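You operate a simulated robot arm through the tools that you are given. There is no shell and no other tool. Be economical: measure what you need, move in short steps, check, and stop when the job is done.

Carry out the task below with a simulated two-armed robot. There is one attempt and no reset: what you move stays moved.

TASK
Put the 10 pie from the top of the green table on the white table. Then fetch the notice card and set it on the wood table. Then take the grey block on the top of the green table and put it away on the top of the stack. Then put one of the biscuits from the top of the green table on the level card. Then take the lid off the red jug and lay it down on the top of the green table. Then take the teal carton and leave it on the orange sheet. Then take the carton labelled "juice" from the grey table and leave it on the white tile. Then put the green carton on the grey table away on the upper wood shelf. Then take the small carton labelled "tape" from the top of the cream table and put it on top of the silver foil parcel. Then put one of the white jars from the desk top on the top of the green cupboard. Then shut the middle drawer. Then take the ice pack from the top of the green cupboard and put it on the sink top. Then turn the green dial to 1. Keep to this order. Set down upright: notice card, teal carton, carton, green carton, small carton, white jar.
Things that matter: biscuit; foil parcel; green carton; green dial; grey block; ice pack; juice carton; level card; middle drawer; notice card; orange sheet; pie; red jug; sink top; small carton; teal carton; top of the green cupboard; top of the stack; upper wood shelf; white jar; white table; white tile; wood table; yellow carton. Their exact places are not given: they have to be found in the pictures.

It is judged by the outcome, as a careful person would: the job done as asked, and still so three seconds after it is handed in. It fails if anything else is knocked over, pushed out of place, dropped, spilled or broken. Lids that push on must go on centred and level and be pressed home; caps that screw on are set level and turned clockwise until they are tight. Flat cloth is picked up by pressing the open fingertips on it (5 to 10 N) and closing them slowly along it; thin cloth reads only 2 to 8 mm in the jaws.

THE ROBOT
Two 7-joint arms with fingered hands on one trunk, on a base that drives. Base frame: it is fixed to the floor where the robot stands at the start and does not move with it; the origin is under the middle of the robot, x ahead of it, y to its left, z up; the surface under the hand at the start is at about z = 0.8. Readings come in m, rad, newtons and seconds.
The left shoulder is at the start at [0.08, 0.197, 1.461], the right one opposite. With the tool pointing down near the work surface each hand reaches from about 0.1 to 0.7 m from the robot's upright axis, wherever it stands, measured 20 degrees to its own side. Places, roughly: biscuit (7x4x2 cm) [0.7, -0.7, 0.8]; foil parcel [-4, 0.75, 0.75]; green carton [-4.25, -0.25, 0.75]; green dial [-3.9, 3.6, 1.2]; grey block (15x8x6 cm) [0.6, -1, 0.8]; ice pack [-4.75, 3.75, 1]; juice carton, yellow carton [-4.5, -0.25, 0.75]; level card [0.5, -0.75, 0.75]; middle drawer [-5.7, 2.2, 0.4]; notice card [0.75, -0.25, 0.75]; orange sheet [-6, 1.75, 0.75]; pie [0.75, -0.25, 0.75]; red jug (12x17x22 cm) [0.4, -1.4, 0.9]; sink top [-5.3, 3.7, 0.9]; small carton [-4.25, 1, 0.75]; teal carton [-2.25, -1.25, 1.75]; top of the green cupboard [-4.6, 3.8, 0.9]; top of the stack (44x12 cm) [-0.16, 2.24, 0.52]; upper wood shelf (58x20 cm) [-4.64, 3.86, 1.58]; white jar [-5.75, 2, 0.75]; white table [-2.5, 3.7, 0.7]; white tile [-4.5, 0.25, 0.75]; wood table (22x32 cm) [0.48, 1, 0.8]. Payload 4 kg a hand.
The TCP of each hand is the grasp point between the finger pads, 0.026 m short of the fingertips. In the tool frame z runs along the fingers and y along their closing line. Largest opening 0.132 m; the body of the gripper starts 0.073 m behind the TCP. The gripper is a hand of 4 fingers: y runs from the thumb to the fingers, the wrist lies at [0, 0, -0.239] in the tool frame.
Orientation is told as [roll, pitch, yaw] about the base's x, y, z axes, in that order, counted from this pose: with the fingers straight down and closing along the base's y, the tool's x points along the base's -x, its y along +y and its z along -z.

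THE INTERFACE
- The arms move only by the tool send_rows. It takes "left_rows", "right_rows" or both (then of equal length, played together; a hand with none holds still); each is a list of rows, each an object of numbers (a shift or turn left out is 0): "dx", "dy", "dz": the shift along the base's x, y, z in units of 40 mm (1.0 is 40 mm); "rx", "ry", "rz": the turn, a rotation vector about the base's x, y, z in units of 8 degrees (1.0 is 8 degrees). In form: [{"dx": .., "dy": .., "dz": .., "rx": .., "ry": .., "rz": ..}, ...]. A call has 1 to 10 rows; each row shifts and turns the commanded pose from where the row before left it. A call with a number of a shift or a turn outside -1 to 1 is refused whole. Rows are played at 5 a second. More than 0.05 m and 0.15 rad between two rows, and nothing of the call is played. A pose out of reach is approached as far as the arm can. The call stops where the force on the tool passes 40 N (or 10 N more than at its start, if that is more) or the arm is blocked; 0.2 s more then pass. In this call time passes only in rows, and 0.2 s behind the last. The reply holds the time, the measured pose of the TCP, the force on the tool along the base axes, the opening and the grip force, in the units named above and with some noise, with the torque about the TCP (base axes, N m) and any sound that the robot's microphone picked up, and new pictures: "pictures" is both (left out), scene, wrist or none (wrist: the cameras of the hands that moved).
- Cameras (640 x 400 px; columns grow to the right, rows downward): "scene" is now at [0.1226, -0.0065, 1.6373]; the picture's right is [0.01, -1.00, -0.00], its down [-0.72, -0.01, -0.70] and it looks along [0.70, 0.01, -0.72] (base axes); focal length 214 px, centre (320, 200). "left" rides on the left gripper at [-0.068, 0.002, -0.097] in its tool frame; the picture's right is [-0.03, -1.00, 0.00], its down [0.82, -0.02, -0.58] and it looks along [0.58, -0.01, 0.82] (tool axes); focal length 270 px, centre (320, 200). "right" rides on the right gripper at [0.068, 0.002, -0.097] in its tool frame; the picture's right is [-0.02, 1.00, 0.00], its down [-0.82, -0.02, -0.58] and it looks along [-0.58, -0.01, 0.82] (tool axes); focal length 270 px, centre (320, 200).
- raise_lower(by): slides the trunk up (or, below 0, down) by that many m; the arms and the scene camera ride with it, the base frame stays. It gives what a move gives, with no picture.
- base_move(legs): drives the robot by 1 to 6 legs, each [ahead, left, turn to the left] in m, m and rad, along the robot's own axes; the way and the turn of a leg run together, so that a leg with both is an arc; at most 1.5 m and 3.142 rad a leg. The arms and the cameras ride along, it lands a little off, and it stops where it bumps. It gives what a move gives, and a new picture of the scene camera.
- move_fingers(finger1, finger2, finger3, thumb_bend, hand): sets how far each is bent, from 0 (flat) to 1 (curled in); at 0.3 the hand is open as for a grip, at 0.7 the pads meet at the TCP. One left out holds its place. A second passes; each finger stops where it meets its share of the squeeze, and holds until it gets a number again. It is the only way to open and close the hand. It gives what a move gives, with no picture; readings hold the bend of each and the force on the fingers (four entries, about 0 where the hand has none), thumb and palm.
- aim_head(pan, tilt): turns the head with the scene camera to pan (to the left, within 1.501 rad either way) and tilt (down, from -0.506 to 1.204), counted from straight ahead of the robot. It gives what a move gives, and a new picture of the scene camera.
- point_at(camera, pixels): there is no depth. For up to 12 entries [column, row, z] of the newest picture of that camera ("zoom" is the newest enlarged one), the place [x, y] in the base frame at which the ray of that pixel passes the height z, good to about 0.002 m, but the place of the scene camera against the robot may be out by one fixed shift of up to 0.025 m in any direction. It takes no simulated time.
- zoom(camera, box): a new picture of the part [left, top, right, bottom] of that camera's present view, enlarged. It takes no simulated time.
- close_job(): hands the job in; it is judged then, once.

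Go step by step. Measure first, check grasps and placings, and put right what went wrong. The budget is 371 turns and 360 pictures, counting those below and the enlarged ones. Unless the task says otherwise, let go and move clear before handing in.

The tools are called after "Call:" by a JSON object that holds its "name" and its "arguments". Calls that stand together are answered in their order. send_rows: Moves the arms, as the interface text tells. Its arguments: {"type":"object","properties":{"left_rows":{"type":"array","items":{"type":"object","properties":{"dx":{"type":"number"},"dy":{"type":"number"},"dz":{"type":"number"},"rx":{"type":"number"},"ry":{"type":"number"},"rz":{"type":"number"}}}},"right_rows":{"type":"array","items":{"type":"object","properties":{"dx":{"type":"number"},"dy":{"type":"number"},"dz":{"type":"number"},"rx":{"type":"number"},"ry":{"type":"number"},"rz":{"type":"number"}}}},"pictures":{"type":"string","enum":["both","scene","wrist","none"]}},"required":[]} The other tools are called the same way: raise_lower (by) slides the trunk up or down; move_fingers (finger1, finger2, finger3, thumb_bend, hand) moves the fingers one by one; base_move (legs) drives the base; aim_head (pan, tilt) turns the head that bears the scene camera; point_at (camera, pixels) gives the place at which the rays of pixels pass given heights; zoom (camera, box) takes an enlarged picture of a part of a camera's view; close_job () hands the job in.

At the start:

```text
time: 0.0
left_eef_pos: [0.6318, -0.0649, 1.1319]
left_tcp_rot: [0.0, 0.0, 0.001]
left_ft_force: [0.4, 0.4, -1.0]
left_moment: [0.01, 0.0, 0.0]
left_grip_width: 0.1318
left_finger_force: 0.1
left_shape: jaw
left_bend: [0.3, 0.3, 0.3, 0.3]
left_finger forces: [0.0, 0.1, 0.0, 0.0, 0.0, 0.0]
right_eef_pos: [0.3575, -0.3701, 1.0767]
right_tcp_rot: [-0.098, -0.155, 0.006]
right_ft_force: [0.6, 0.0, 0.4]
right_moment: [-0.01, -0.01, -0.05]
right_grip_width: 0.1319
right_finger_force: 0.0
right_shape: jaw
right_bend: [0.3, 0.3, 0.3, 0.3]
right_finger forces: [0.0, 0.1, 0.1, 0.0, 0.1, 0.1]
trunk travel left (down, up): [-0.76, 0.08]
robot x, y, heading: [0.0001, -0.0008, -0.002]
head pan, tilt: [0.009, 0.796]
```

scene: 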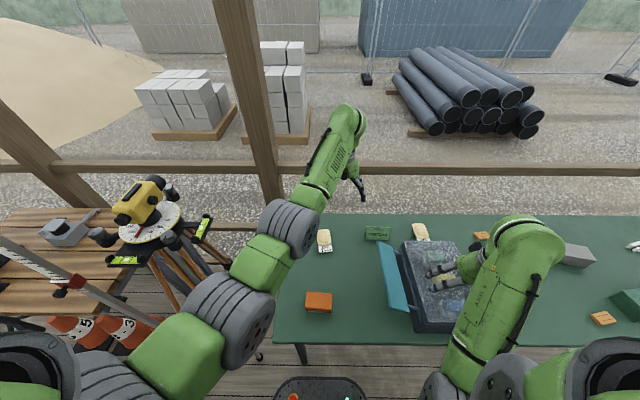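
right: 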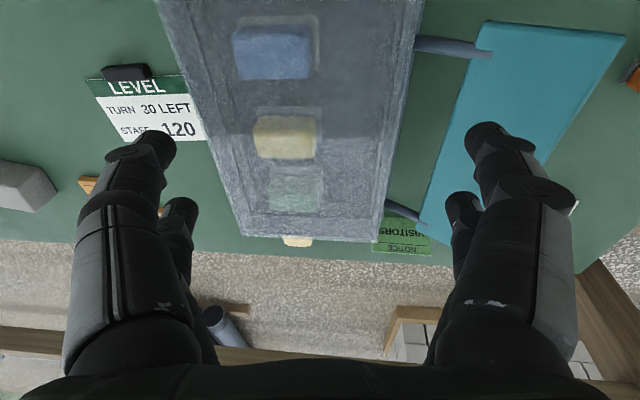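
left: 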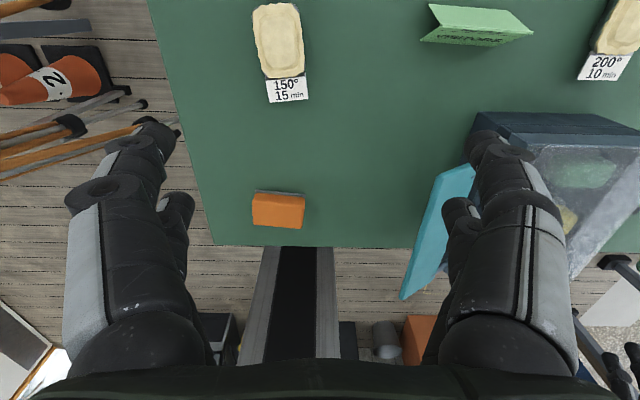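

The pictures show two pies: one tagged 150°/15 min near left-cam (278,40), another tagged 200°/10 min near (615,30), and a green notice card at (477,25). I enlarge the table to measure.

Call:
{"name": "zoom", "arguments": {"camera": "scene", "box": [260, 200, 640, 400]}}

Call:
{"name": "point_at", "arguments": {"camera": "left", "pixels": [[278, 40, 0.8], [615, 25, 0.8], [440, 40, 0.77], [512, 38, 0.77], [605, 67, 0.77], [279, 210, 0.77]]}}

Call:
{"name": "point_at", "arguments": {"camera": "scene", "pixels": [[323, 238, 0.79], [420, 232, 0.79], [377, 233, 0.77], [318, 302, 0.78], [480, 236, 0.77], [578, 256, 0.8], [602, 318, 0.77], [625, 300, 0.85], [280, 210, 0.77], [275, 343, 0.77]]}}

```text
1.68 times, centred on (450, 300) of scene
```

zoom: 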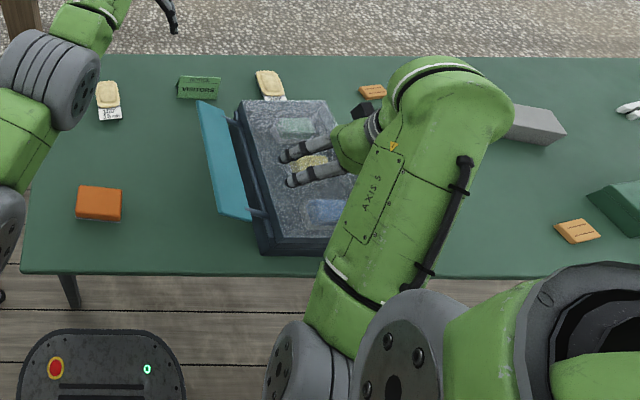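

```text
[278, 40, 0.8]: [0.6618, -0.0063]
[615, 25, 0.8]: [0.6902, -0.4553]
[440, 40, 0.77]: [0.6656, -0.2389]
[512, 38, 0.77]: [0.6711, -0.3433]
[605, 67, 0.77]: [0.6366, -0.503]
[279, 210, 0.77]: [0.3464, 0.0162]
```

```text
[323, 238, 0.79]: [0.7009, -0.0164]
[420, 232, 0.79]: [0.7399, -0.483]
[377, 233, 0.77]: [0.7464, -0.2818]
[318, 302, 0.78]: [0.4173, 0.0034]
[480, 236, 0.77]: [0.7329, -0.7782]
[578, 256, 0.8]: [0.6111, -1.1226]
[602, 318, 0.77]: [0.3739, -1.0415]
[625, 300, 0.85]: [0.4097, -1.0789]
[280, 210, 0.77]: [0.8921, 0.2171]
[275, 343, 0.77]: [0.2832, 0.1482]
```

The table is about z 0.8 (both cameras agree then); the 10-min pie is near (0.69,-0.46). Before moving I look around to know the room.

Call:
{"name": "aim_head", "arguments": {"pan": 1.5, "tilt": 0.4}}

Call:
{"name": "aim_head", "arguments": {"pan": -1.5, "tilt": 0.4}}

```text
time: 1.6
left_eef_pos: [0.6317, -0.0646, 1.1232]
left_tcp_rot: [0.0, 0.001, 0.001]
left_ft_force: [0.0, 0.4, 0.0]
left_moment: [-0.01, -0.01, -0.01]
left_grip_width: 0.1317
left_finger_force: 0.1
left_shape: jaw
left_bend: [0.3, 0.3, 0.3, 0.3]
left_finger forces: [0.1, 0.0, 0.1, 0.1, 0.0, 0.1]
right_eef_pos: [0.3595, -0.3713, 1.0704]
right_tcp_rot: [-0.104, -0.164, 0.009]
right_ft_force: [1.0, -0.8, 0.7]
right_moment: [0.01, -0.02, 0.0]
right_grip_width: 0.1321
right_finger_force: 0.1
right_shape: jaw
right_bend: [0.3, 0.3, 0.3, 0.3]
right_finger forces: [0.0, 0.0, 0.1, 0.1, 0.1, 0.0]
trunk travel left (down, up): [-0.76, 0.08]
robot x, y, heading: [-0.003, -0.0018, -0.002]
head pan, tilt: [1.499, 0.4]
```

scene: 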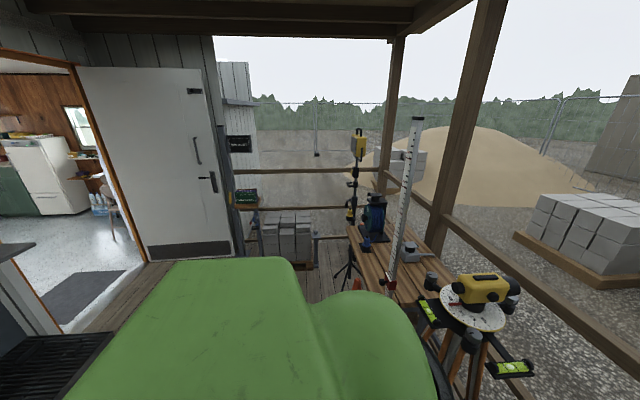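

```text
time: 4.2
left_eef_pos: [0.6309, -0.0653, 1.1202]
left_tcp_rot: [0.0, -0.001, 0.0]
left_ft_force: [-0.2, 0.0, 0.3]
left_moment: [0.0, 0.03, 0.01]
left_grip_width: 0.1321
left_finger_force: 0.0
left_shape: jaw
left_bend: [0.3, 0.3, 0.3, 0.3]
left_finger forces: [0.0, 0.1, 0.0, 0.0, 0.0, 0.0]
right_eef_pos: [0.3619, -0.3737, 1.0726]
right_tcp_rot: [-0.109, -0.174, 0.009]
right_ft_force: [0.4, 0.1, 0.5]
right_moment: [-0.02, 0.0, -0.01]
right_grip_width: 0.1318
right_finger_force: 0.1
right_shape: jaw
right_bend: [0.3, 0.3, 0.3, 0.3]
right_finger forces: [0.0, 0.1, 0.1, 0.0, 0.0, 0.0]
trunk travel left (down, up): [-0.76, 0.08]
robot x, y, heading: [0.0005, 0.001, 0.0]
head pan, tilt: [-1.499, 0.4]
```

scene: 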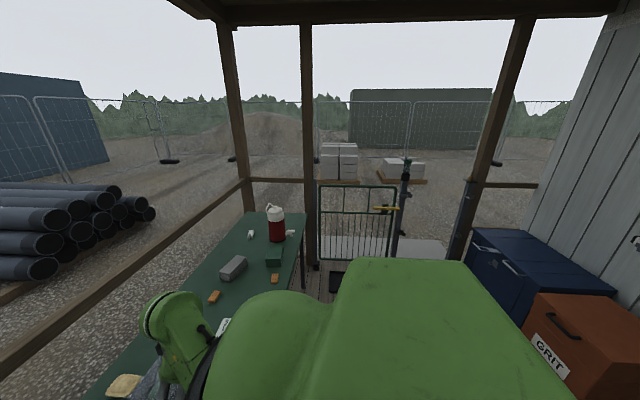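

The room map is clear: I'm on a porch, table ahead, cabin doorway behind-left. I shift the robot right to bring the 10-min pie into the hand's reach.

Call:
{"name": "base_move", "arguments": {"legs": [[0, -0.2, 0]]}}

Call:
{"name": "aim_head", "arguments": {"pan": -0.3, "tilt": 0.9}}

Call:
{"name": "send_rows", "arguments": {"left_rows": [{"dz": 0}], "pictures": "wrist"}}

```text
time: 5.8
left_eef_pos: [0.6321, -0.2558, 1.1221]
left_tcp_rot: [-0.004, -0.001, 0.0]
left_ft_force: [0.1, 0.8, 0.5]
left_moment: [-0.04, -0.01, -0.04]
left_grip_width: 0.1319
left_finger_force: 0.0
left_shape: jaw
left_bend: [0.3, 0.3, 0.3, 0.3]
left_finger forces: [0.1, 0.1, 0.1, 0.0, 0.0, 0.0]
right_eef_pos: [0.363, -0.5665, 1.0754]
right_tcp_rot: [-0.114, -0.175, 0.009]
right_ft_force: [0.2, -0.6, -0.7]
right_moment: [0.01, 0.0, 0.0]
right_grip_width: 0.1322
right_finger_force: 0.0
right_shape: jaw
right_bend: [0.3, 0.3, 0.3, 0.3]
right_finger forces: [0.1, 0.1, 0.0, 0.0, 0.1, 0.0]
trunk travel left (down, up): [-0.76, 0.08]
robot x, y, heading: [-0.0013, -0.1996, 0.001]
head pan, tilt: [-1.499, 0.4]
```

scene: 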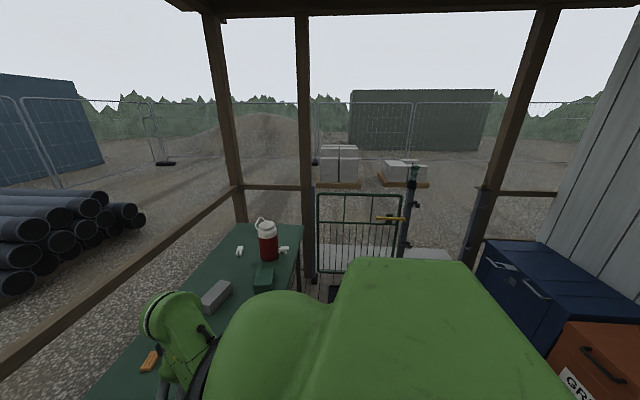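

```text
time: 7.2
left_eef_pos: [0.6323, -0.2604, 1.1206]
left_tcp_rot: [0.001, 0.001, -0.001]
left_ft_force: [0.8, 0.6, 0.0]
left_moment: [0.03, 0.03, -0.01]
left_grip_width: 0.132
left_finger_force: 0.0
left_shape: jaw
left_bend: [0.3, 0.3, 0.3, 0.3]
left_finger forces: [0.0, 0.1, 0.0, 0.0, 0.0, 0.1]
right_eef_pos: [0.3638, -0.5705, 1.0769]
right_tcp_rot: [-0.113, -0.181, 0.009]
right_ft_force: [0.0, -0.4, 0.0]
right_moment: [-0.03, -0.02, 0.01]
right_grip_width: 0.132
right_finger_force: 0.0
right_shape: jaw
right_bend: [0.3, 0.3, 0.3, 0.3]
right_finger forces: [0.0, 0.0, 0.1, 0.1, 0.0, 0.1]
trunk travel left (down, up): [-0.76, 0.08]
robot x, y, heading: [-0.001, -0.1969, -0.001]
head pan, tilt: [-0.3, 0.901]
```

scene: 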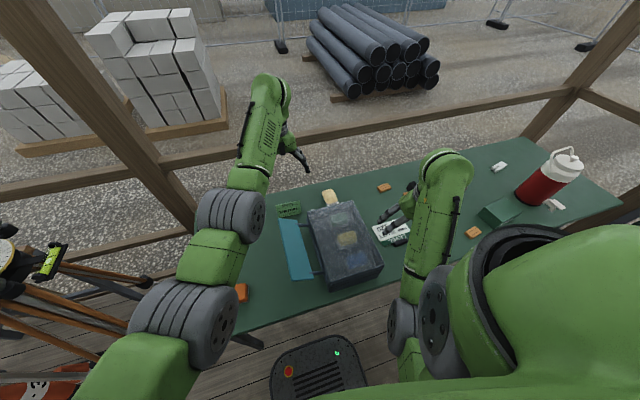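

```text
time: 7.6
left_eef_pos: [0.6317, -0.2603, 1.1201]
left_tcp_rot: [-0.001, 0.0, 0.001]
left_ft_force: [0.8, 0.6, 0.1]
left_moment: [-0.02, 0.0, 0.0]
left_grip_width: 0.132
left_finger_force: 0.1
left_shape: jaw
left_bend: [0.3, 0.3, 0.3, 0.3]
left_finger forces: [0.0, 0.1, 0.1, 0.0, 0.1, 0.1]
right_eef_pos: [0.3636, -0.5702, 1.0752]
right_tcp_rot: [-0.113, -0.182, 0.011]
right_ft_force: [-0.2, 0.1, 0.8]
right_moment: [0.01, 0.01, 0.03]
right_grip_width: 0.1316
right_finger_force: 0.0
right_shape: jaw
right_bend: [0.3, 0.3, 0.3, 0.3]
right_finger forces: [0.0, 0.0, 0.0, 0.1, 0.0, 0.1]
trunk travel left (down, up): [-0.76, 0.08]
robot x, y, heading: [-0.0001, -0.1971, -0.003]
head pan, tilt: [-0.3, 0.901]
```

left: 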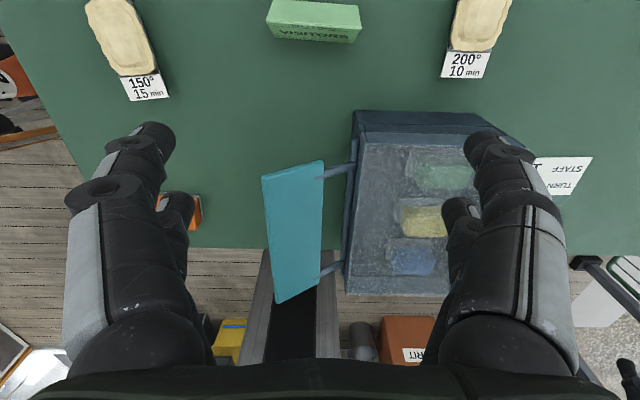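

Call:
{"name": "point_at", "arguments": {"camera": "left", "pixels": [[465, 65, 0.77], [465, 65, 0.8], [465, 65, 0.75], [482, 20, 0.8], [482, 20, 0.77], [148, 87, 0.77], [148, 87, 0.8], [310, 15, 0.8], [270, 35, 0.77], [355, 42, 0.77]]}}

Call:
{"name": "zoom", "arguments": {"camera": "scene", "box": [230, 150, 450, 300]}}

```text
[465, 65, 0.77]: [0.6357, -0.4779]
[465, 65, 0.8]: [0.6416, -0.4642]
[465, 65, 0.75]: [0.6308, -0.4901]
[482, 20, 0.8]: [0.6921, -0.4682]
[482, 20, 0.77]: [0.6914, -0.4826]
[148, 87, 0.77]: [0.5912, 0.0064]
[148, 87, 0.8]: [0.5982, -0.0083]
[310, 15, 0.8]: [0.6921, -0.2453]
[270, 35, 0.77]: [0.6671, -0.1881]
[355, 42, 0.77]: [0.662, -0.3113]
```

```text
2.67 times, centred on (340, 225) of scene
```

zoom: 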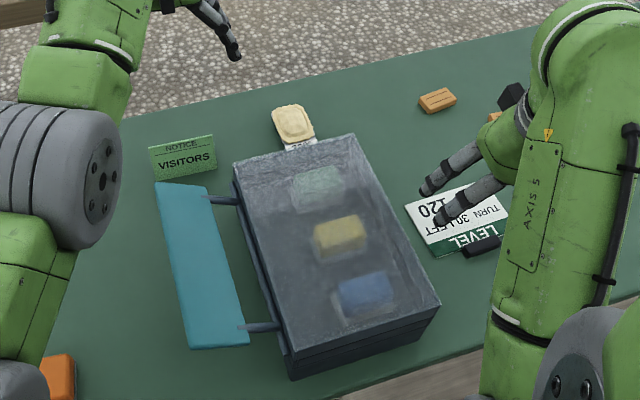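

Call:
{"name": "point_at", "arguments": {"camera": "scene", "pixels": [[318, 337, 0.2], [318, 337, 0.4], [300, 322, 0.8], [325, 290, 0.8], [384, 268, 0.85], [330, 197, 0.83], [290, 210, 0.8], [288, 224, 0.8], [392, 232, 0.8], [384, 187, 0.82], [411, 184, 0.82], [473, 232, 0.82]]}}

```text
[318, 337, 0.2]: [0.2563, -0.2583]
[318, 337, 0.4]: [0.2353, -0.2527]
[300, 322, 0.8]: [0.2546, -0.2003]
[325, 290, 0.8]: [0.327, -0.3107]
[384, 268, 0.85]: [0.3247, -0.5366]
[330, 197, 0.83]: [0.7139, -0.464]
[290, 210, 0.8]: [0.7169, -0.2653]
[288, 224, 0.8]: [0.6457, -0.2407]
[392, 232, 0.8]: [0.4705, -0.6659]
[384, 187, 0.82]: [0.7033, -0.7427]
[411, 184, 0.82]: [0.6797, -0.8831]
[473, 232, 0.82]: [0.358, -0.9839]
```

The 10-min pie is at about (0.69,-0.468), table z≈0.80. I drive 0.08 ahead, clear the left hand aside, and bring the right hand above the pie.

Call:
{"name": "base_move", "arguments": {"legs": [[0.08, -0.03, 0]]}}

Call:
{"name": "send_rows", "arguments": {"left_rows": [{"dx": -1, "dy": 1}, {"dx": -1, "dy": 1}, {"dx": -1, "dy": 1}, {"dx": -1, "dy": 1}, {"dx": -1, "dy": 1}, {"dx": -1, "dy": 0}], "right_rows": [{"dx": 0.9, "dy": 0.4, "rx": 0.8}, {"dx": 0.9, "dy": 0.4, "ry": 0.7}, {"dx": 0.9, "dy": 0.4, "ry": 0.6}, {"dx": 0.9, "dy": 0.4}, {"dx": 0.9, "dy": 0.3}, {"dx": 0.9, "dy": 0.3}]}}

```text
time: 8.7
left_eef_pos: [0.7006, -0.2881, 1.1271]
left_tcp_rot: [-0.004, -0.009, 0.001]
left_ft_force: [0.0, -0.6, 0.4]
left_moment: [-0.04, -0.08, -0.01]
left_grip_width: 0.132
left_finger_force: 0.1
left_shape: jaw
left_bend: [0.3, 0.3, 0.3, 0.3]
left_finger forces: [0.0, 0.0, 0.0, 0.1, 0.0, 0.0]
right_eef_pos: [0.4338, -0.5981, 1.0802]
right_tcp_rot: [-0.118, -0.188, 0.01]
right_ft_force: [-0.4, 0.1, 0.2]
right_moment: [-0.04, -0.06, 0.0]
right_grip_width: 0.1319
right_finger_force: 0.1
right_shape: jaw
right_bend: [0.3, 0.3, 0.3, 0.3]
right_finger forces: [0.0, 0.0, 0.0, 0.0, 0.0, 0.0]
trunk travel left (down, up): [-0.76, 0.08]
robot x, y, heading: [0.0814, -0.2283, -0.003]
head pan, tilt: [-0.3, 0.901]
```

scene: 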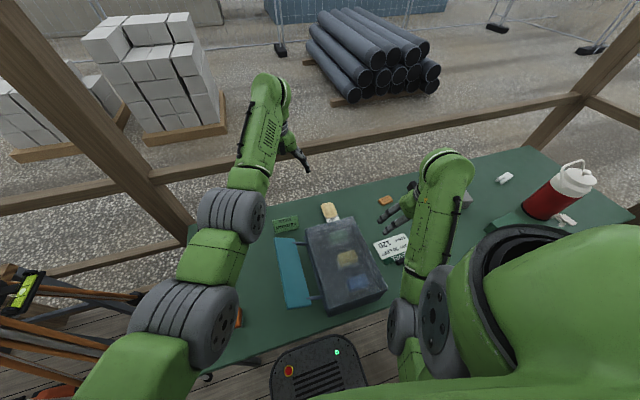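

```text
refused: row 1 steps farther than a row can; nothing moved
```

Row step is limited to 50 mm in total; I resend with smaller rows.

Call:
{"name": "send_rows", "arguments": {"left_rows": [{"dx": -0.8, "dy": 0.8}, {"dx": -0.8, "dy": 0.8}, {"dx": -0.8, "dy": 0.8}, {"dx": -0.8, "dy": 0.8}, {"dx": -0.8, "dy": 0.8}, {"dx": -0.8, "dy": 0.8}, {"dx": -1}], "right_rows": [{"dx": 0.9, "dy": 0.5, "rx": 0.8}, {"dx": 0.9, "dy": 0.5, "ry": 0.7}, {"dx": 0.9, "dy": 0.5, "ry": 0.6}, {"dx": 0.9, "dy": 0.5}, {"dx": 0.9, "dy": 0.5}, {"dx": 0.9, "dy": 0.5}, {"dx": 0.5, "dy": 0.2}]}}

```text
time: 10.2
left_eef_pos: [0.5366, -0.1115, 1.0522]
left_tcp_rot: [-0.001, -0.004, -0.001]
left_ft_force: [-0.3, 1.2, -0.5]
left_moment: [-0.04, 0.03, 0.01]
left_grip_width: 0.1321
left_finger_force: 0.1
left_shape: jaw
left_bend: [0.3, 0.3, 0.3, 0.3]
left_finger forces: [0.0, 0.0, 0.0, 0.1, 0.0, 0.1]
left hand out of reach, approached as far as the arm can: row 4, 5, 6, 7
right_eef_pos: [0.6807, -0.4767, 1.0682]
right_tcp_rot: [-0.003, -0.001, -0.016]
right_ft_force: [-0.4, -0.4, 0.5]
right_moment: [0.01, -0.03, -0.01]
right_grip_width: 0.1319
right_finger_force: 0.1
right_shape: jaw
right_bend: [0.3, 0.3, 0.3, 0.3]
right_finger forces: [0.0, 0.1, 0.1, 0.0, 0.0, 0.0]
right hand out of reach, approached as far as the arm can: row 2
trunk travel left (down, up): [-0.76, 0.08]
robot x, y, heading: [0.0779, -0.2247, -0.003]
head pan, tilt: [-0.3, 0.901]
```

scene: 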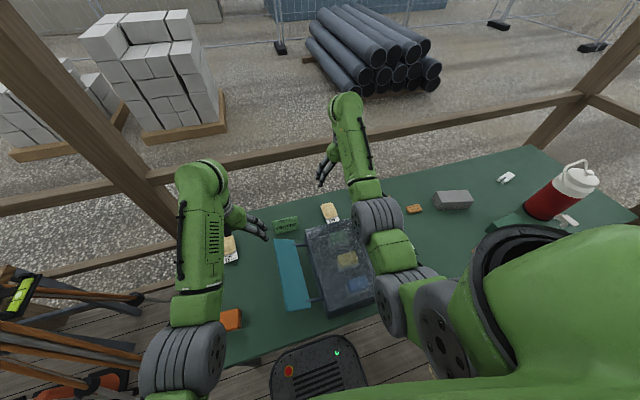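
right: 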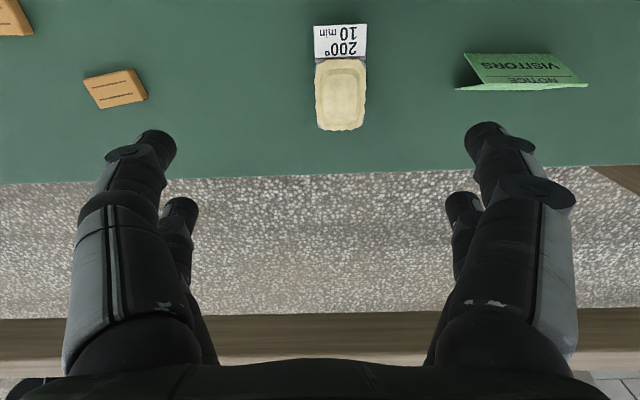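
left: 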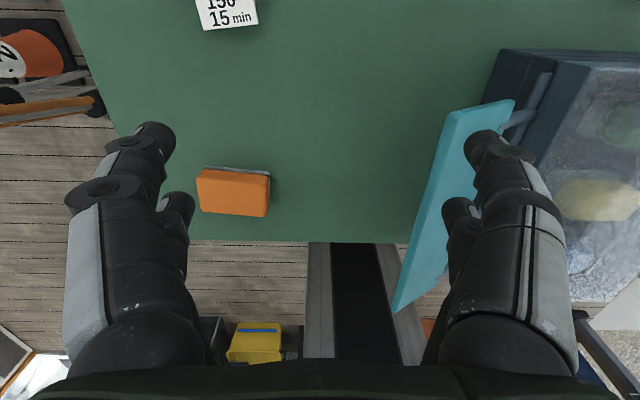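

Call:
{"name": "point_at", "arguments": {"camera": "right", "pixels": [[340, 65, 0.825], [340, 127, 0.825], [318, 95, 0.825], [365, 95, 0.825], [340, 95, 0.825], [340, 40, 0.8], [525, 75, 0.82], [115, 90, 0.82], [10, 20, 0.82], [460, 88, 0.8], [585, 88, 0.8], [500, 185, 0.8]]}}

```text
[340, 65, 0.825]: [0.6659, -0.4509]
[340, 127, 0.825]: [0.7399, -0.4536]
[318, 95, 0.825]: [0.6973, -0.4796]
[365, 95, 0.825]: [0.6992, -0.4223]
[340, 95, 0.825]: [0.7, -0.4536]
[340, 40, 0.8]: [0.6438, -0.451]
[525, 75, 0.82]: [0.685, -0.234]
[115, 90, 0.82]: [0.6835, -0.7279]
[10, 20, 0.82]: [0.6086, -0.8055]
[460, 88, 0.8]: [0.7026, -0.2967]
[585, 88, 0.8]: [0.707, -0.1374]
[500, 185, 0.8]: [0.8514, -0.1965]
```

Pie centre is (0.700,-0.453), about 6 cm wide along y. I align and descend to just above.

Call:
{"name": "send_rows", "arguments": {"right_rows": [{"dx": 0.5, "dy": 0.6, "dz": -0.8}, {"dz": -1}, {"dz": -1}, {"dz": -1}, {"dz": -1}], "pictures": "wrist"}}

```text
time: 11.4
left_eef_pos: [0.5383, -0.1122, 1.0501]
left_tcp_rot: [-0.002, -0.002, -0.001]
left_ft_force: [0.6, -0.2, -0.2]
left_moment: [0.01, 0.0, 0.02]
left_grip_width: 0.1319
left_finger_force: 0.0
left_shape: jaw
left_bend: [0.3, 0.3, 0.3, 0.3]
left_finger forces: [0.0, 0.0, 0.0, 0.1, 0.0, 0.1]
right_eef_pos: [0.6993, -0.4491, 0.8751]
right_tcp_rot: [-0.004, -0.002, -0.014]
right_ft_force: [-0.1, -0.1, -0.5]
right_moment: [0.01, 0.01, 0.0]
right_grip_width: 0.1321
right_finger_force: 0.1
right_shape: jaw
right_bend: [0.3, 0.3, 0.3, 0.3]
right_finger forces: [0.1, 0.0, 0.0, 0.0, 0.0, 0.0]
trunk travel left (down, up): [-0.76, 0.08]
robot x, y, heading: [0.0749, -0.2269, 0.0]
head pan, tilt: [-0.3, 0.901]
```

right: 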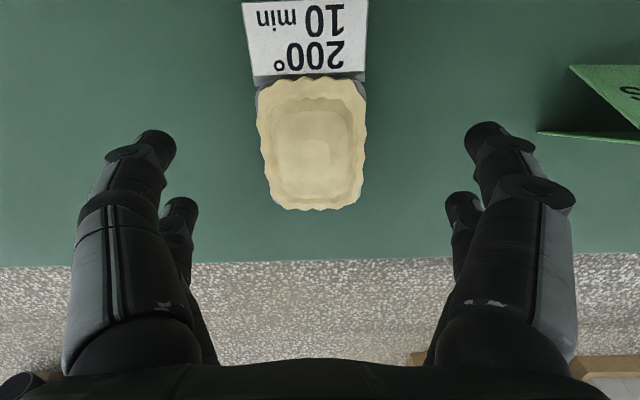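

Pie sits at column 311, near centred. I go down 42 mm, shift 5 mm, and close.

Call:
{"name": "send_rows", "arguments": {"right_rows": [{"dy": -0.12, "dz": -0.6}, {"dz": -0.45}], "pictures": "wrist"}}

Call:
{"name": "move_fingers", "arguments": {"hand": "right", "finger1": 0.55, "finger2": 0.55, "finger3": 0.55, "thumb_bend": 0.55}}

```text
time: 12.1
left_eef_pos: [0.5379, -0.1122, 1.0507]
left_tcp_rot: [-0.003, -0.002, 0.0]
left_ft_force: [0.3, -0.2, -0.1]
left_moment: [-0.04, 0.02, 0.01]
left_grip_width: 0.132
left_finger_force: 0.1
left_shape: jaw
left_bend: [0.3, 0.3, 0.3, 0.3]
left_finger forces: [0.0, 0.0, 0.0, 0.0, 0.0, 0.0]
right_eef_pos: [0.6996, -0.455, 0.8344]
right_tcp_rot: [-0.005, 0.0, -0.014]
right_ft_force: [0.1, 0.3, -0.3]
right_moment: [0.0, 0.01, -0.01]
right_grip_width: 0.132
right_finger_force: 0.0
right_shape: jaw
right_bend: [0.3, 0.3, 0.3, 0.3]
right_finger forces: [0.0, 0.0, 0.0, 0.0, 0.0, 0.0]
trunk travel left (down, up): [-0.76, 0.08]
robot x, y, heading: [0.0821, -0.2272, -0.004]
head pan, tilt: [-0.3, 0.901]
```

right: 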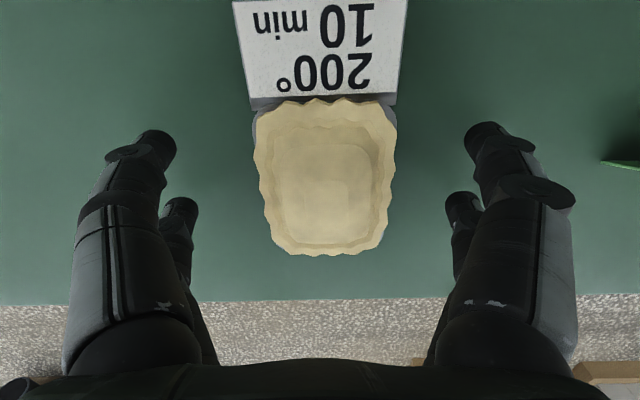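

```text
time: 13.1
left_eef_pos: [0.537, -0.111, 1.0513]
left_tcp_rot: [-0.002, -0.004, -0.001]
left_ft_force: [0.7, 0.1, 0.0]
left_moment: [-0.02, -0.01, -0.01]
left_grip_width: 0.1317
left_finger_force: 0.0
left_shape: jaw
left_bend: [0.3, 0.3, 0.3, 0.3]
left_finger forces: [0.1, 0.0, 0.1, 0.1, 0.1, 0.1]
right_eef_pos: [0.6986, -0.4553, 0.8341]
right_tcp_rot: [-0.005, -0.001, -0.011]
right_ft_force: [-0.3, 0.5, 0.4]
right_moment: [0.0, 0.03, -0.03]
right_grip_width: 0.0541
right_finger_force: 2.0
right_shape: fingers
right_bend: [0.53, 0.53, 0.54, 0.54]
right_finger forces: [1.1, 1.2, 0.7, 0.0, 1.4, 0.1]
trunk travel left (down, up): [-0.76, 0.08]
robot x, y, heading: [0.0779, -0.2219, -0.001]
head pan, tilt: [-0.3, 0.901]
```

Contact at 54 mm with 2 N; I tighten a little and lift.

Call:
{"name": "move_fingers", "arguments": {"hand": "right", "finger1": 0.58, "finger2": 0.58, "finger3": 0.58, "thumb_bend": 0.58}}

Call:
{"name": "send_rows", "arguments": {"right_rows": [{"dz": 0.5}, {"dz": 0.8}, {"dz": 1}], "pictures": "wrist"}}

```text
time: 14.1
left_eef_pos: [0.5368, -0.1117, 1.0515]
left_tcp_rot: [-0.001, -0.004, 0.001]
left_ft_force: [0.8, -0.1, 0.1]
left_moment: [-0.02, 0.0, 0.01]
left_grip_width: 0.1319
left_finger_force: 0.0
left_shape: jaw
left_bend: [0.3, 0.3, 0.3, 0.3]
left_finger forces: [0.0, 0.0, 0.0, 0.0, 0.0, 0.1]
right_eef_pos: [0.6974, -0.4556, 0.8343]
right_tcp_rot: [-0.003, -0.001, -0.012]
right_ft_force: [0.5, -1.1, -0.2]
right_moment: [-0.03, 0.03, 0.0]
right_grip_width: 0.0529
right_finger_force: 4.7
right_shape: fingers
right_bend: [0.53, 0.53, 0.54, 0.55]
right_finger forces: [2.5, 2.6, 1.8, 0.0, 3.0, 0.0]
trunk travel left (down, up): [-0.76, 0.08]
robot x, y, heading: [0.0793, -0.2241, -0.006]
head pan, tilt: [-0.3, 0.901]
```

```text
time: 14.8
left_eef_pos: [0.538, -0.1119, 1.0501]
left_tcp_rot: [-0.003, -0.003, 0.001]
left_ft_force: [0.3, 0.9, 0.2]
left_moment: [0.0, -0.01, 0.0]
left_grip_width: 0.1321
left_finger_force: 0.2
left_shape: jaw
left_bend: [0.3, 0.3, 0.3, 0.3]
left_finger forces: [0.0, 0.0, 0.0, 0.1, 0.0, 0.0]
right_eef_pos: [0.6999, -0.4552, 0.9264]
right_tcp_rot: [-0.003, 0.0, -0.012]
right_ft_force: [0.5, 0.0, -1.1]
right_moment: [0.02, 0.04, -0.02]
right_grip_width: 0.0533
right_finger_force: 5.0
right_shape: fingers
right_bend: [0.53, 0.53, 0.54, 0.55]
right_finger forces: [2.5, 2.5, 1.7, 0.1, 3.0, 0.0]
trunk travel left (down, up): [-0.76, 0.08]
robot x, y, heading: [0.0781, -0.2302, -0.003]
head pan, tilt: [-0.3, 0.901]
```

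right: 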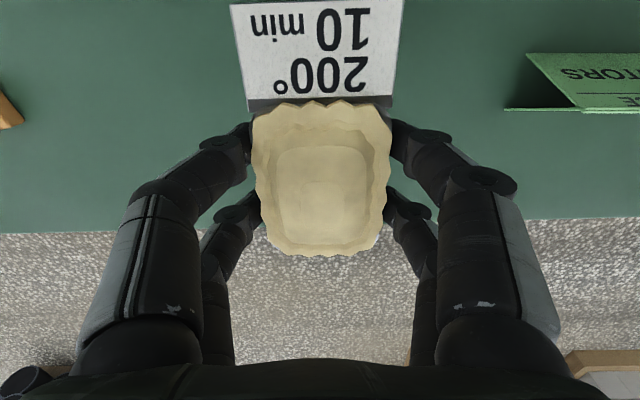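

The pie is held with its tag. I raise and draw it in, then back off from the table and turn toward the cabin to look.

Call:
{"name": "send_rows", "arguments": {"right_rows": [{"dz": 1}, {"dz": 1}, {"dz": 1, "dx": -0.5}, {"dx": -1, "dy": -0.5}, {"dx": -1, "dy": -0.5}, {"dx": -1, "dy": -0.5}, {"dx": -1, "dy": -0.5}, {"dx": -1}, {"dx": -1}], "left_rows": [{"dz": 1}, {"dz": 1}, {"dx": -0.5}, {"dx": -0.5}, {"dx": -0.5}, {"dx": -0.5}, {"dx": -0.5}, {"dx": -0.5}, {"dx": -0.5}], "pictures": "none"}}

Call:
{"name": "base_move", "arguments": {"legs": [[-0.45, 0, 0], [0, 0, 1.57], [0, 0, 0.8]]}}

Call:
{"name": "aim_head", "arguments": {"pan": 0, "tilt": 0.4}}

```text
time: 16.9
left_eef_pos: [0.4608, -0.128, 1.0254]
left_tcp_rot: [-0.003, -0.006, 0.001]
left_ft_force: [0.1, 1.0, 0.1]
left_moment: [0.02, -0.03, -0.03]
left_grip_width: 0.1318
left_finger_force: 0.1
left_shape: jaw
left_bend: [0.3, 0.3, 0.3, 0.3]
left_finger forces: [0.0, 0.0, 0.0, 0.0, 0.1, 0.0]
left hand out of reach, approached as far as the arm can: row 1, 2, 3, 4, 5, 6, 7, 8, 9
right_eef_pos: [0.4616, -0.5366, 1.0412]
right_tcp_rot: [-0.024, -0.058, -0.001]
right_ft_force: [0.5, -0.8, -0.8]
right_moment: [0.01, -0.05, -0.02]
right_grip_width: 0.0528
right_finger_force: 4.3
right_shape: fingers
right_bend: [0.53, 0.53, 0.54, 0.55]
right_finger forces: [2.5, 2.5, 1.9, 0.1, 2.9, 0.1]
right hand out of reach, approached as far as the arm can: row 8, 9
trunk travel left (down, up): [-0.76, 0.08]
robot x, y, heading: [0.0773, -0.2311, 0.001]
head pan, tilt: [-0.3, 0.901]
```

```text
time: 25.4
left_eef_pos: [-0.7139, -0.0202, 1.0269]
left_tcp_rot: [-0.002, -0.004, 2.35]
left_ft_force: [-0.4, -0.2, 0.5]
left_moment: [0.0, -0.03, -0.02]
left_grip_width: 0.1319
left_finger_force: 0.0
left_shape: jaw
left_bend: [0.3, 0.3, 0.3, 0.3]
left_finger forces: [0.0, 0.1, 0.0, 0.0, 0.0, 0.1]
right_eef_pos: [-0.4197, 0.2679, 1.0388]
right_tcp_rot: [-0.019, -0.045, 2.339]
right_ft_force: [0.0, -0.5, -1.1]
right_moment: [0.02, -0.02, 0.0]
right_grip_width: 0.0524
right_finger_force: 4.4
right_shape: fingers
right_bend: [0.54, 0.54, 0.54, 0.55]
right_finger forces: [2.3, 2.3, 1.7, 0.0, 2.8, 0.0]
trunk travel left (down, up): [-0.76, 0.08]
robot x, y, heading: [-0.3703, -0.2214, 2.355]
head pan, tilt: [-0.3, 0.901]
```

scene: 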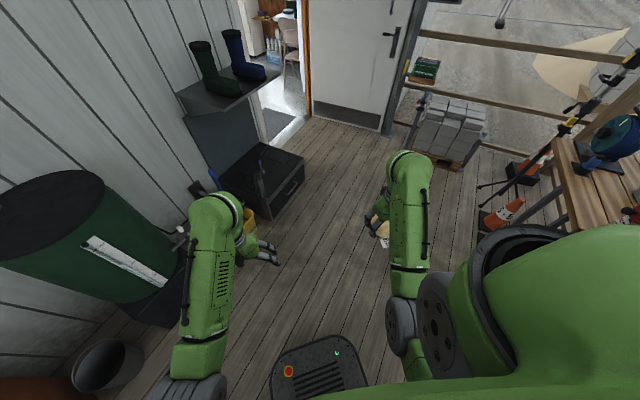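

```text
time: 26.4
left_eef_pos: [-0.7138, -0.0208, 1.0261]
left_tcp_rot: [-0.001, -0.005, 2.351]
left_ft_force: [-0.4, 0.0, -0.3]
left_moment: [0.01, 0.01, 0.03]
left_grip_width: 0.132
left_finger_force: 0.0
left_shape: jaw
left_bend: [0.3, 0.3, 0.3, 0.3]
left_finger forces: [0.0, 0.0, 0.0, 0.0, 0.0, 0.0]
right_eef_pos: [-0.4211, 0.2708, 1.0431]
right_tcp_rot: [-0.024, -0.054, 2.338]
right_ft_force: [-0.9, 0.4, -1.4]
right_moment: [0.04, -0.01, 0.0]
right_grip_width: 0.0525
right_finger_force: 4.8
right_shape: fingers
right_bend: [0.54, 0.54, 0.54, 0.55]
right_finger forces: [2.2, 2.4, 1.6, 0.0, 2.8, 0.1]
trunk travel left (down, up): [-0.76, 0.08]
robot x, y, heading: [-0.3746, -0.2252, 2.353]
head pan, tilt: [0.0, 0.4]
```

scene: 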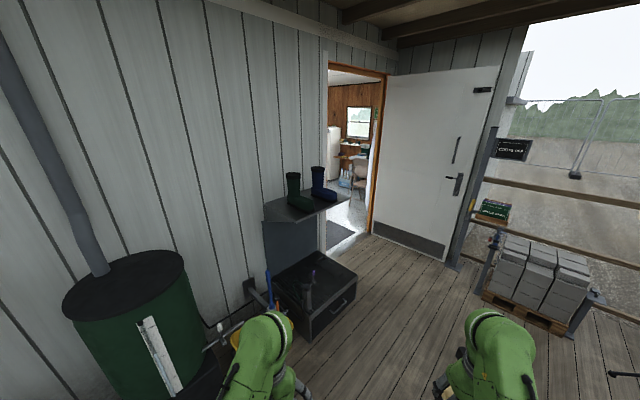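

Call:
{"name": "point_at", "arguments": {"camera": "scene", "pixels": [[326, 248, 0], [371, 234, 0], [445, 261, 0], [357, 234, 0], [310, 340, 0], [357, 288, 0], [480, 292, 0.1], [270, 290, 0], [318, 205, 0.9], [348, 196, 0.9], [612, 285, 0.05]]}}

Call:
{"name": "zoom", "arguments": {"camera": "scene", "box": [250, 60, 450, 260]}}

```text
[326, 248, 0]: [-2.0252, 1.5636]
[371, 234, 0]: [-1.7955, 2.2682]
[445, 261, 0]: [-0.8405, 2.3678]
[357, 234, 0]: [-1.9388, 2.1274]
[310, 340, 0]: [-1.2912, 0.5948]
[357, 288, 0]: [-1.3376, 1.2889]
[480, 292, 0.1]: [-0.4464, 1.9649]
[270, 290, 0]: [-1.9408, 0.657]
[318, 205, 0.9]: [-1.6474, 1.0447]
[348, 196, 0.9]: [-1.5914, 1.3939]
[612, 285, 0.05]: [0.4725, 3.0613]
```

```text
2.00 times, centred on (350, 160) of scene
```

zoom: 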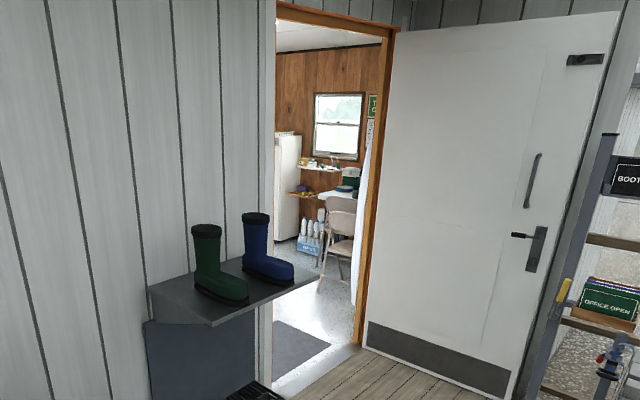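

The cabin wall is near x≈-1.9 with the doorway around y 1.4–2.25, a boot rack jutting out left of it. I drive round to face the doorway.

Call:
{"name": "base_move", "arguments": {"legs": [[0.83, -0.61, 0], [0, 0, 0.787], [0, -0.7, 0]]}}

```text
time: 37.2
left_eef_pos: [-0.9029, 1.4095, 1.0254]
left_tcp_rot: [-0.002, -0.003, 3.128]
left_ft_force: [-0.3, -1.4, -0.2]
left_moment: [0.05, 0.05, 0.03]
left_grip_width: 0.1321
left_finger_force: 0.1
left_shape: jaw
left_bend: [0.3, 0.3, 0.3, 0.3]
left_finger forces: [0.0, 0.1, 0.1, 0.1, 0.0, 0.0]
right_eef_pos: [-0.8991, 1.821, 1.0441]
right_tcp_rot: [-0.027, -0.06, 3.115]
right_ft_force: [-0.1, -0.8, -0.8]
right_moment: [0.03, 0.05, 0.02]
right_grip_width: 0.0524
right_finger_force: 4.8
right_shape: fingers
right_bend: [0.54, 0.54, 0.54, 0.55]
right_finger forces: [2.3, 2.3, 1.7, 0.1, 2.7, 0.1]
trunk travel left (down, up): [-0.76, 0.08]
robot x, y, heading: [-0.5147, 1.5062, 3.125]
head pan, tilt: [0.0, 0.4]
```

scene: 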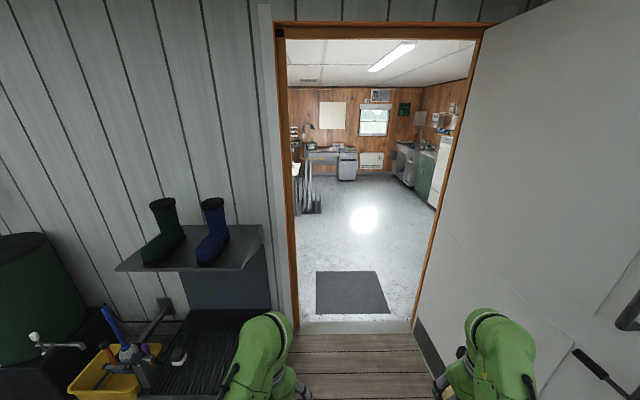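

Call:
{"name": "point_at", "arguments": {"camera": "scene", "pixels": [[301, 322, 0], [412, 320, 0], [300, 335, 0], [412, 333, 0], [265, 245, 0.7], [262, 225, 0.8], [298, 213, 0], [432, 205, 0]]}}

Call:
{"name": "zoom", "arguments": {"camera": "scene", "box": [280, 70, 480, 230]}}

```text
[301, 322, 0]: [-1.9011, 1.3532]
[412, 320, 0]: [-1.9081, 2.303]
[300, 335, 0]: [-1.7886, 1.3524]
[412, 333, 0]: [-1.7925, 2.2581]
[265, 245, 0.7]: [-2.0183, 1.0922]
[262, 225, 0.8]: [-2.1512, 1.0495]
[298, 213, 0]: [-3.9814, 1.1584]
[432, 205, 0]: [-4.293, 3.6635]
```

```text
2.50 times, centred on (380, 150) of scene
```

zoom: 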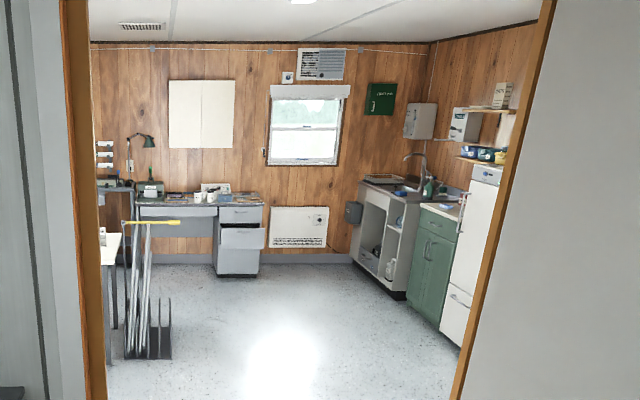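

The doorway spans y 1.35–2.27 at x≈-1.85. I centre at y≈1.81 and drive through, then look right towards the white table.

Call:
{"name": "base_move", "arguments": {"legs": [[0, -0.3, 0.012], [1.2, 0, 0], [1.1, 0, 0]]}}

Call:
{"name": "aim_head", "arguments": {"pan": -1.4, "tilt": 0.5}}

Call:
{"name": "aim_head", "arguments": {"pan": 1.2, "tilt": 0.5}}

```text
time: 39.0
left_eef_pos: [-0.9281, 1.6141, 1.0285]
left_tcp_rot: [-0.002, -0.01, -3.082]
left_ft_force: [0.5, 0.6, -0.2]
left_moment: [0.01, 0.03, -0.02]
left_grip_width: 0.132
left_finger_force: 0.0
left_shape: jaw
left_bend: [0.3, 0.3, 0.3, 0.3]
left_finger forces: [0.0, 0.0, 0.1, 0.1, 0.0, 0.0]
right_eef_pos: [-0.9572, 2.0281, 1.0455]
right_tcp_rot: [-0.026, -0.066, -3.091]
right_ft_force: [-0.2, -0.8, -1.7]
right_moment: [-0.01, 0.03, -0.01]
right_grip_width: 0.0526
right_finger_force: 5.1
right_shape: fingers
right_bend: [0.54, 0.54, 0.54, 0.55]
right_finger forces: [2.5, 2.3, 1.9, 0.1, 2.9, 0.0]
trunk travel left (down, up): [-0.76, 0.08]
robot x, y, heading: [-0.5514, 1.7372, -3.077]
head pan, tilt: [0.0, 0.4]
stopped in leg 1: the robot was blocked; the commanded pose is now the measured one
```

scene: 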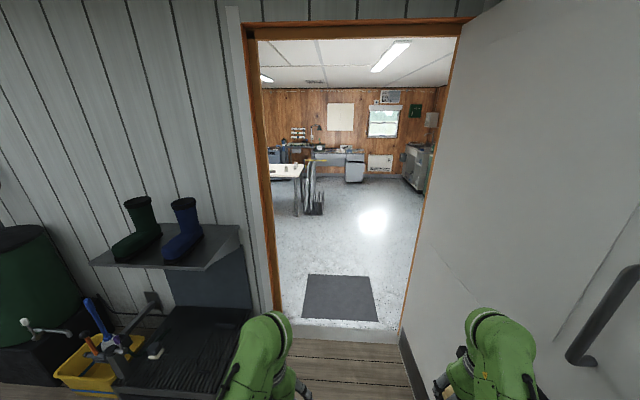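

```text
time: 40.6
left_eef_pos: [-0.9338, 1.6137, 1.0262]
left_tcp_rot: [-0.001, -0.005, -3.08]
left_ft_force: [0.5, 1.0, -0.3]
left_moment: [-0.04, -0.01, 0.0]
left_grip_width: 0.1319
left_finger_force: 0.1
left_shape: jaw
left_bend: [0.3, 0.3, 0.3, 0.3]
left_finger forces: [0.0, 0.0, 0.0, 0.0, 0.1, 0.1]
right_eef_pos: [-0.9616, 2.0269, 1.0439]
right_tcp_rot: [-0.025, -0.06, -3.091]
right_ft_force: [0.2, -0.1, -0.8]
right_moment: [-0.03, 0.01, 0.02]
right_grip_width: 0.0525
right_finger_force: 4.5
right_shape: fingers
right_bend: [0.54, 0.54, 0.54, 0.55]
right_finger forces: [2.5, 2.4, 1.8, 0.1, 2.9, 0.1]
trunk travel left (down, up): [-0.76, 0.08]
robot x, y, heading: [-0.556, 1.7355, -3.078]
head pan, tilt: [-1.4, 0.499]
```

scene: 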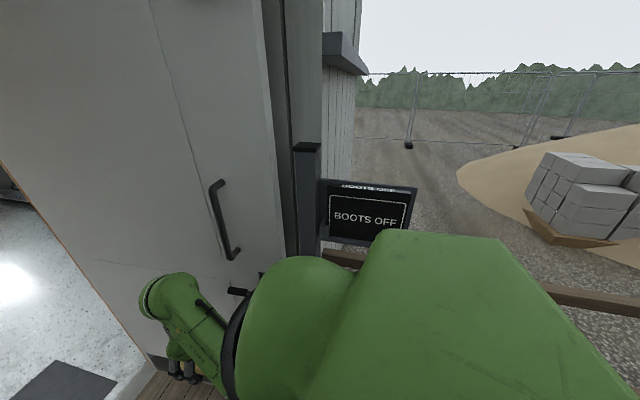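

```text
time: 42.9
left_eef_pos: [-0.9313, 1.6154, 1.027]
left_tcp_rot: [-0.003, -0.006, -3.079]
left_ft_force: [0.2, -0.3, -0.5]
left_moment: [0.0, 0.02, 0.01]
left_grip_width: 0.1322
left_finger_force: 0.2
left_shape: jaw
left_bend: [0.3, 0.3, 0.3, 0.3]
left_finger forces: [0.0, 0.0, 0.0, 0.0, 0.1, 0.1]
right_eef_pos: [-0.9609, 2.027, 1.0442]
right_tcp_rot: [-0.025, -0.062, -3.091]
right_ft_force: [0.1, 0.4, -0.9]
right_moment: [-0.01, 0.0, -0.01]
right_grip_width: 0.0525
right_finger_force: 4.9
right_shape: fingers
right_bend: [0.54, 0.54, 0.54, 0.55]
right_finger forces: [2.5, 2.4, 1.9, 0.1, 3.0, 0.1]
trunk travel left (down, up): [-0.76, 0.08]
robot x, y, heading: [-0.5522, 1.7332, -3.078]
head pan, tilt: [1.201, 0.499]
```

scene: 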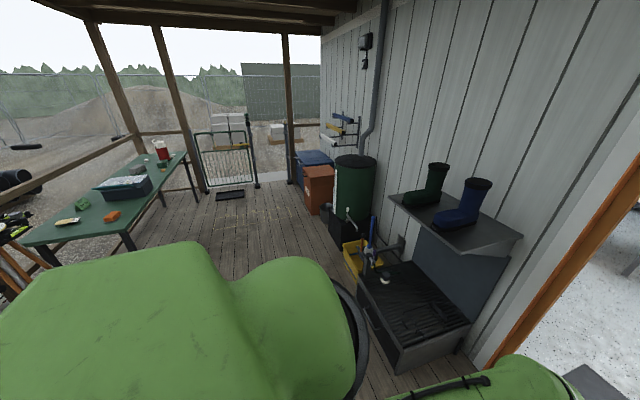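

The robot was blocked on its right at y≈1.74, probably the right arm against the open door. I look at that side before moving.

Call:
{"name": "aim_head", "arguments": {"pan": -0.8, "tilt": 0.9}}

```text
time: 44.8
left_eef_pos: [-0.9327, 1.6147, 1.0276]
left_tcp_rot: [-0.003, -0.005, -3.08]
left_ft_force: [-0.8, 0.1, -0.2]
left_moment: [-0.05, -0.05, 0.03]
left_grip_width: 0.132
left_finger_force: 0.1
left_shape: jaw
left_bend: [0.3, 0.3, 0.3, 0.3]
left_finger forces: [0.0, 0.0, 0.0, 0.1, 0.1, 0.0]
right_eef_pos: [-0.9613, 2.0274, 1.0442]
right_tcp_rot: [-0.026, -0.061, -3.092]
right_ft_force: [-0.1, -0.3, -0.4]
right_moment: [0.01, 0.07, 0.03]
right_grip_width: 0.0523
right_finger_force: 4.6
right_shape: fingers
right_bend: [0.54, 0.54, 0.54, 0.55]
right_finger forces: [2.4, 2.4, 1.8, 0.0, 2.9, 0.1]
trunk travel left (down, up): [-0.76, 0.08]
robot x, y, heading: [-0.5587, 1.7311, -3.072]
head pan, tilt: [-0.799, 0.901]
```

scene: 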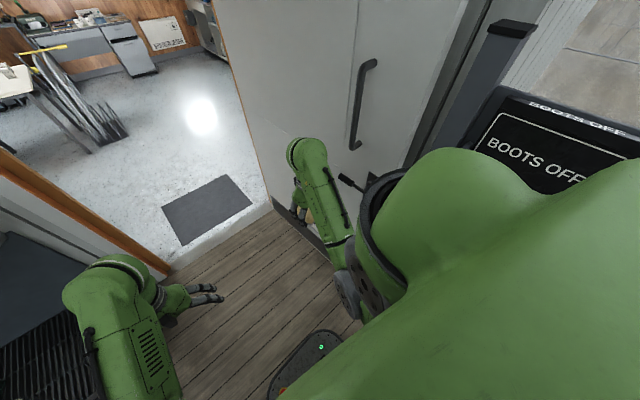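

The right elbow is beside the door's lever handle. I ease left off it, then stretch the arms forward and inward so the robot is narrower.

Call:
{"name": "base_move", "arguments": {"legs": [[0, 0.12, -0.066]]}}

Call:
{"name": "send_rows", "arguments": {"right_rows": [{"dx": -1, "dy": -0.5, "dz": 0.2}, {"dx": -1, "dy": -0.5, "dz": 0.2}, {"dx": -1, "dy": -0.5, "dz": 0.2}, {"dx": -1, "dy": -0.4, "dz": 0.2}, {"dx": -1, "dz": 0.2}, {"dx": -1}], "left_rows": [{"dx": -1, "dz": 0.2}, {"dx": -1, "dz": 0.2}, {"dx": -1, "dz": 0.2}, {"dx": -1, "dz": 0.2}, {"dx": -1, "dz": 0.2}, {"dx": -1}], "pictures": "scene"}}

```text
time: 46.1
left_eef_pos: [-0.9359, 1.5239, 1.0272]
left_tcp_rot: [0.002, -0.005, 3.137]
left_ft_force: [0.1, 0.3, 1.9]
left_moment: [0.01, 0.02, -0.03]
left_grip_width: 0.1317
left_finger_force: 0.1
left_shape: jaw
left_bend: [0.3, 0.3, 0.3, 0.3]
left_finger forces: [0.0, 0.0, 0.0, 0.0, 0.0, 0.0]
right_eef_pos: [-0.9365, 1.9371, 1.0433]
right_tcp_rot: [-0.023, -0.06, 3.126]
right_ft_force: [0.3, -0.3, -0.1]
right_moment: [-0.03, 0.01, 0.0]
right_grip_width: 0.0524
right_finger_force: 4.3
right_shape: fingers
right_bend: [0.54, 0.54, 0.54, 0.55]
right_finger forces: [2.3, 2.4, 1.9, 0.0, 2.9, 0.0]
trunk travel left (down, up): [-0.76, 0.08]
robot x, y, heading: [-0.5458, 1.6165, 3.139]
head pan, tilt: [-0.799, 0.901]
```

scene: 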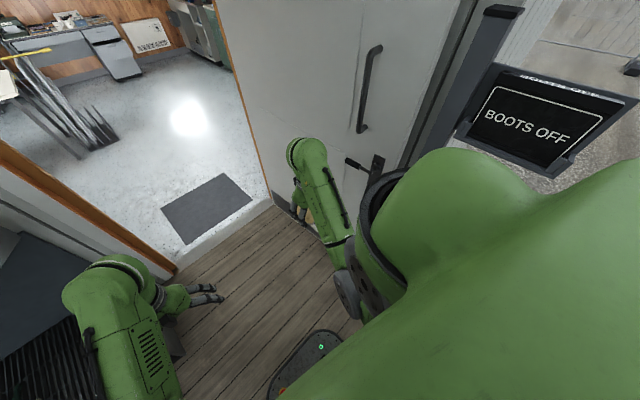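

```text
time: 47.5
left_eef_pos: [-1.1806, 1.5206, 1.0637]
left_tcp_rot: [-0.002, 0.0, 3.136]
left_ft_force: [-1.2, 0.3, -0.9]
left_moment: [0.01, 0.0, 0.02]
left_grip_width: 0.1321
left_finger_force: 0.1
left_shape: jaw
left_bend: [0.3, 0.3, 0.3, 0.3]
left_finger forces: [0.0, 0.1, 0.1, 0.1, 0.0, 0.0]
right_eef_pos: [-1.1799, 1.8579, 1.079]
right_tcp_rot: [-0.026, -0.055, 3.125]
right_ft_force: [-1.0, 0.4, -1.7]
right_moment: [-0.01, -0.02, -0.01]
right_grip_width: 0.052
right_finger_force: 5.2
right_shape: fingers
right_bend: [0.54, 0.54, 0.54, 0.55]
right_finger forces: [2.4, 2.4, 2.0, 0.1, 2.7, 0.1]
trunk travel left (down, up): [-0.76, 0.08]
robot x, y, heading: [-0.5472, 1.6214, 3.138]
head pan, tilt: [-0.799, 0.901]
```

scene: 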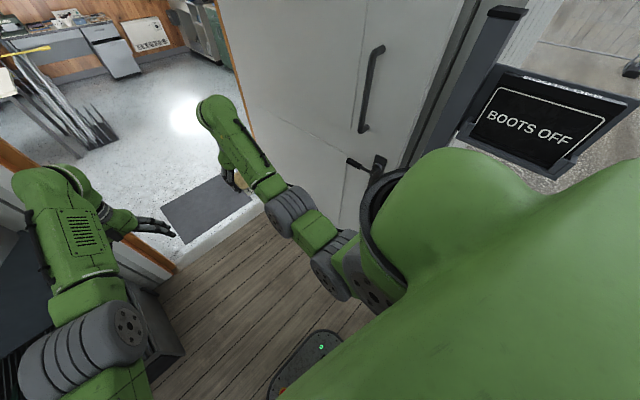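

Arms are narrower now. I advance in small legs, shifting toward the doorway centre.

Call:
{"name": "base_move", "arguments": {"legs": [[0.4, -0.08, 0], [0.4, -0.1, 0]]}}

```text
time: 52.1
left_eef_pos: [-1.973, 1.6935, 1.0689]
left_tcp_rot: [-0.003, -0.008, -3.136]
left_ft_force: [0.2, -0.2, 0.1]
left_moment: [-0.02, 0.05, 0.01]
left_grip_width: 0.132
left_finger_force: 0.1
left_shape: jaw
left_bend: [0.3, 0.3, 0.3, 0.3]
left_finger forces: [0.0, 0.0, 0.0, 0.1, 0.0, 0.1]
right_eef_pos: [-1.9759, 2.0314, 1.0826]
right_tcp_rot: [-0.025, -0.063, 3.135]
right_ft_force: [-0.9, 0.5, -1.7]
right_moment: [-0.02, 0.02, 0.02]
right_grip_width: 0.0524
right_finger_force: 4.5
right_shape: fingers
right_bend: [0.54, 0.54, 0.54, 0.55]
right_finger forces: [2.4, 2.5, 1.8, 0.1, 2.8, 0.0]
trunk travel left (down, up): [-0.76, 0.08]
robot x, y, heading: [-1.3491, 1.7974, -3.136]
head pan, tilt: [-0.799, 0.901]
```

scene: 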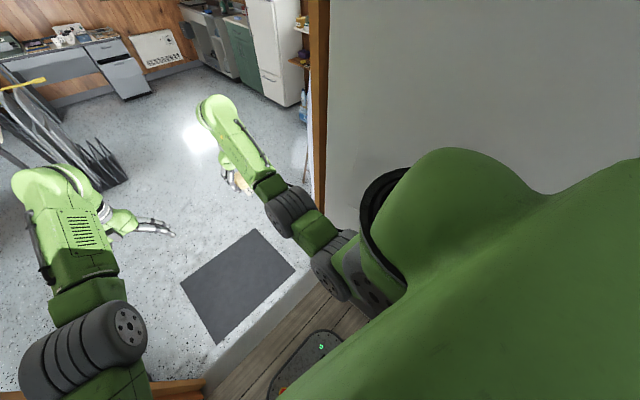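

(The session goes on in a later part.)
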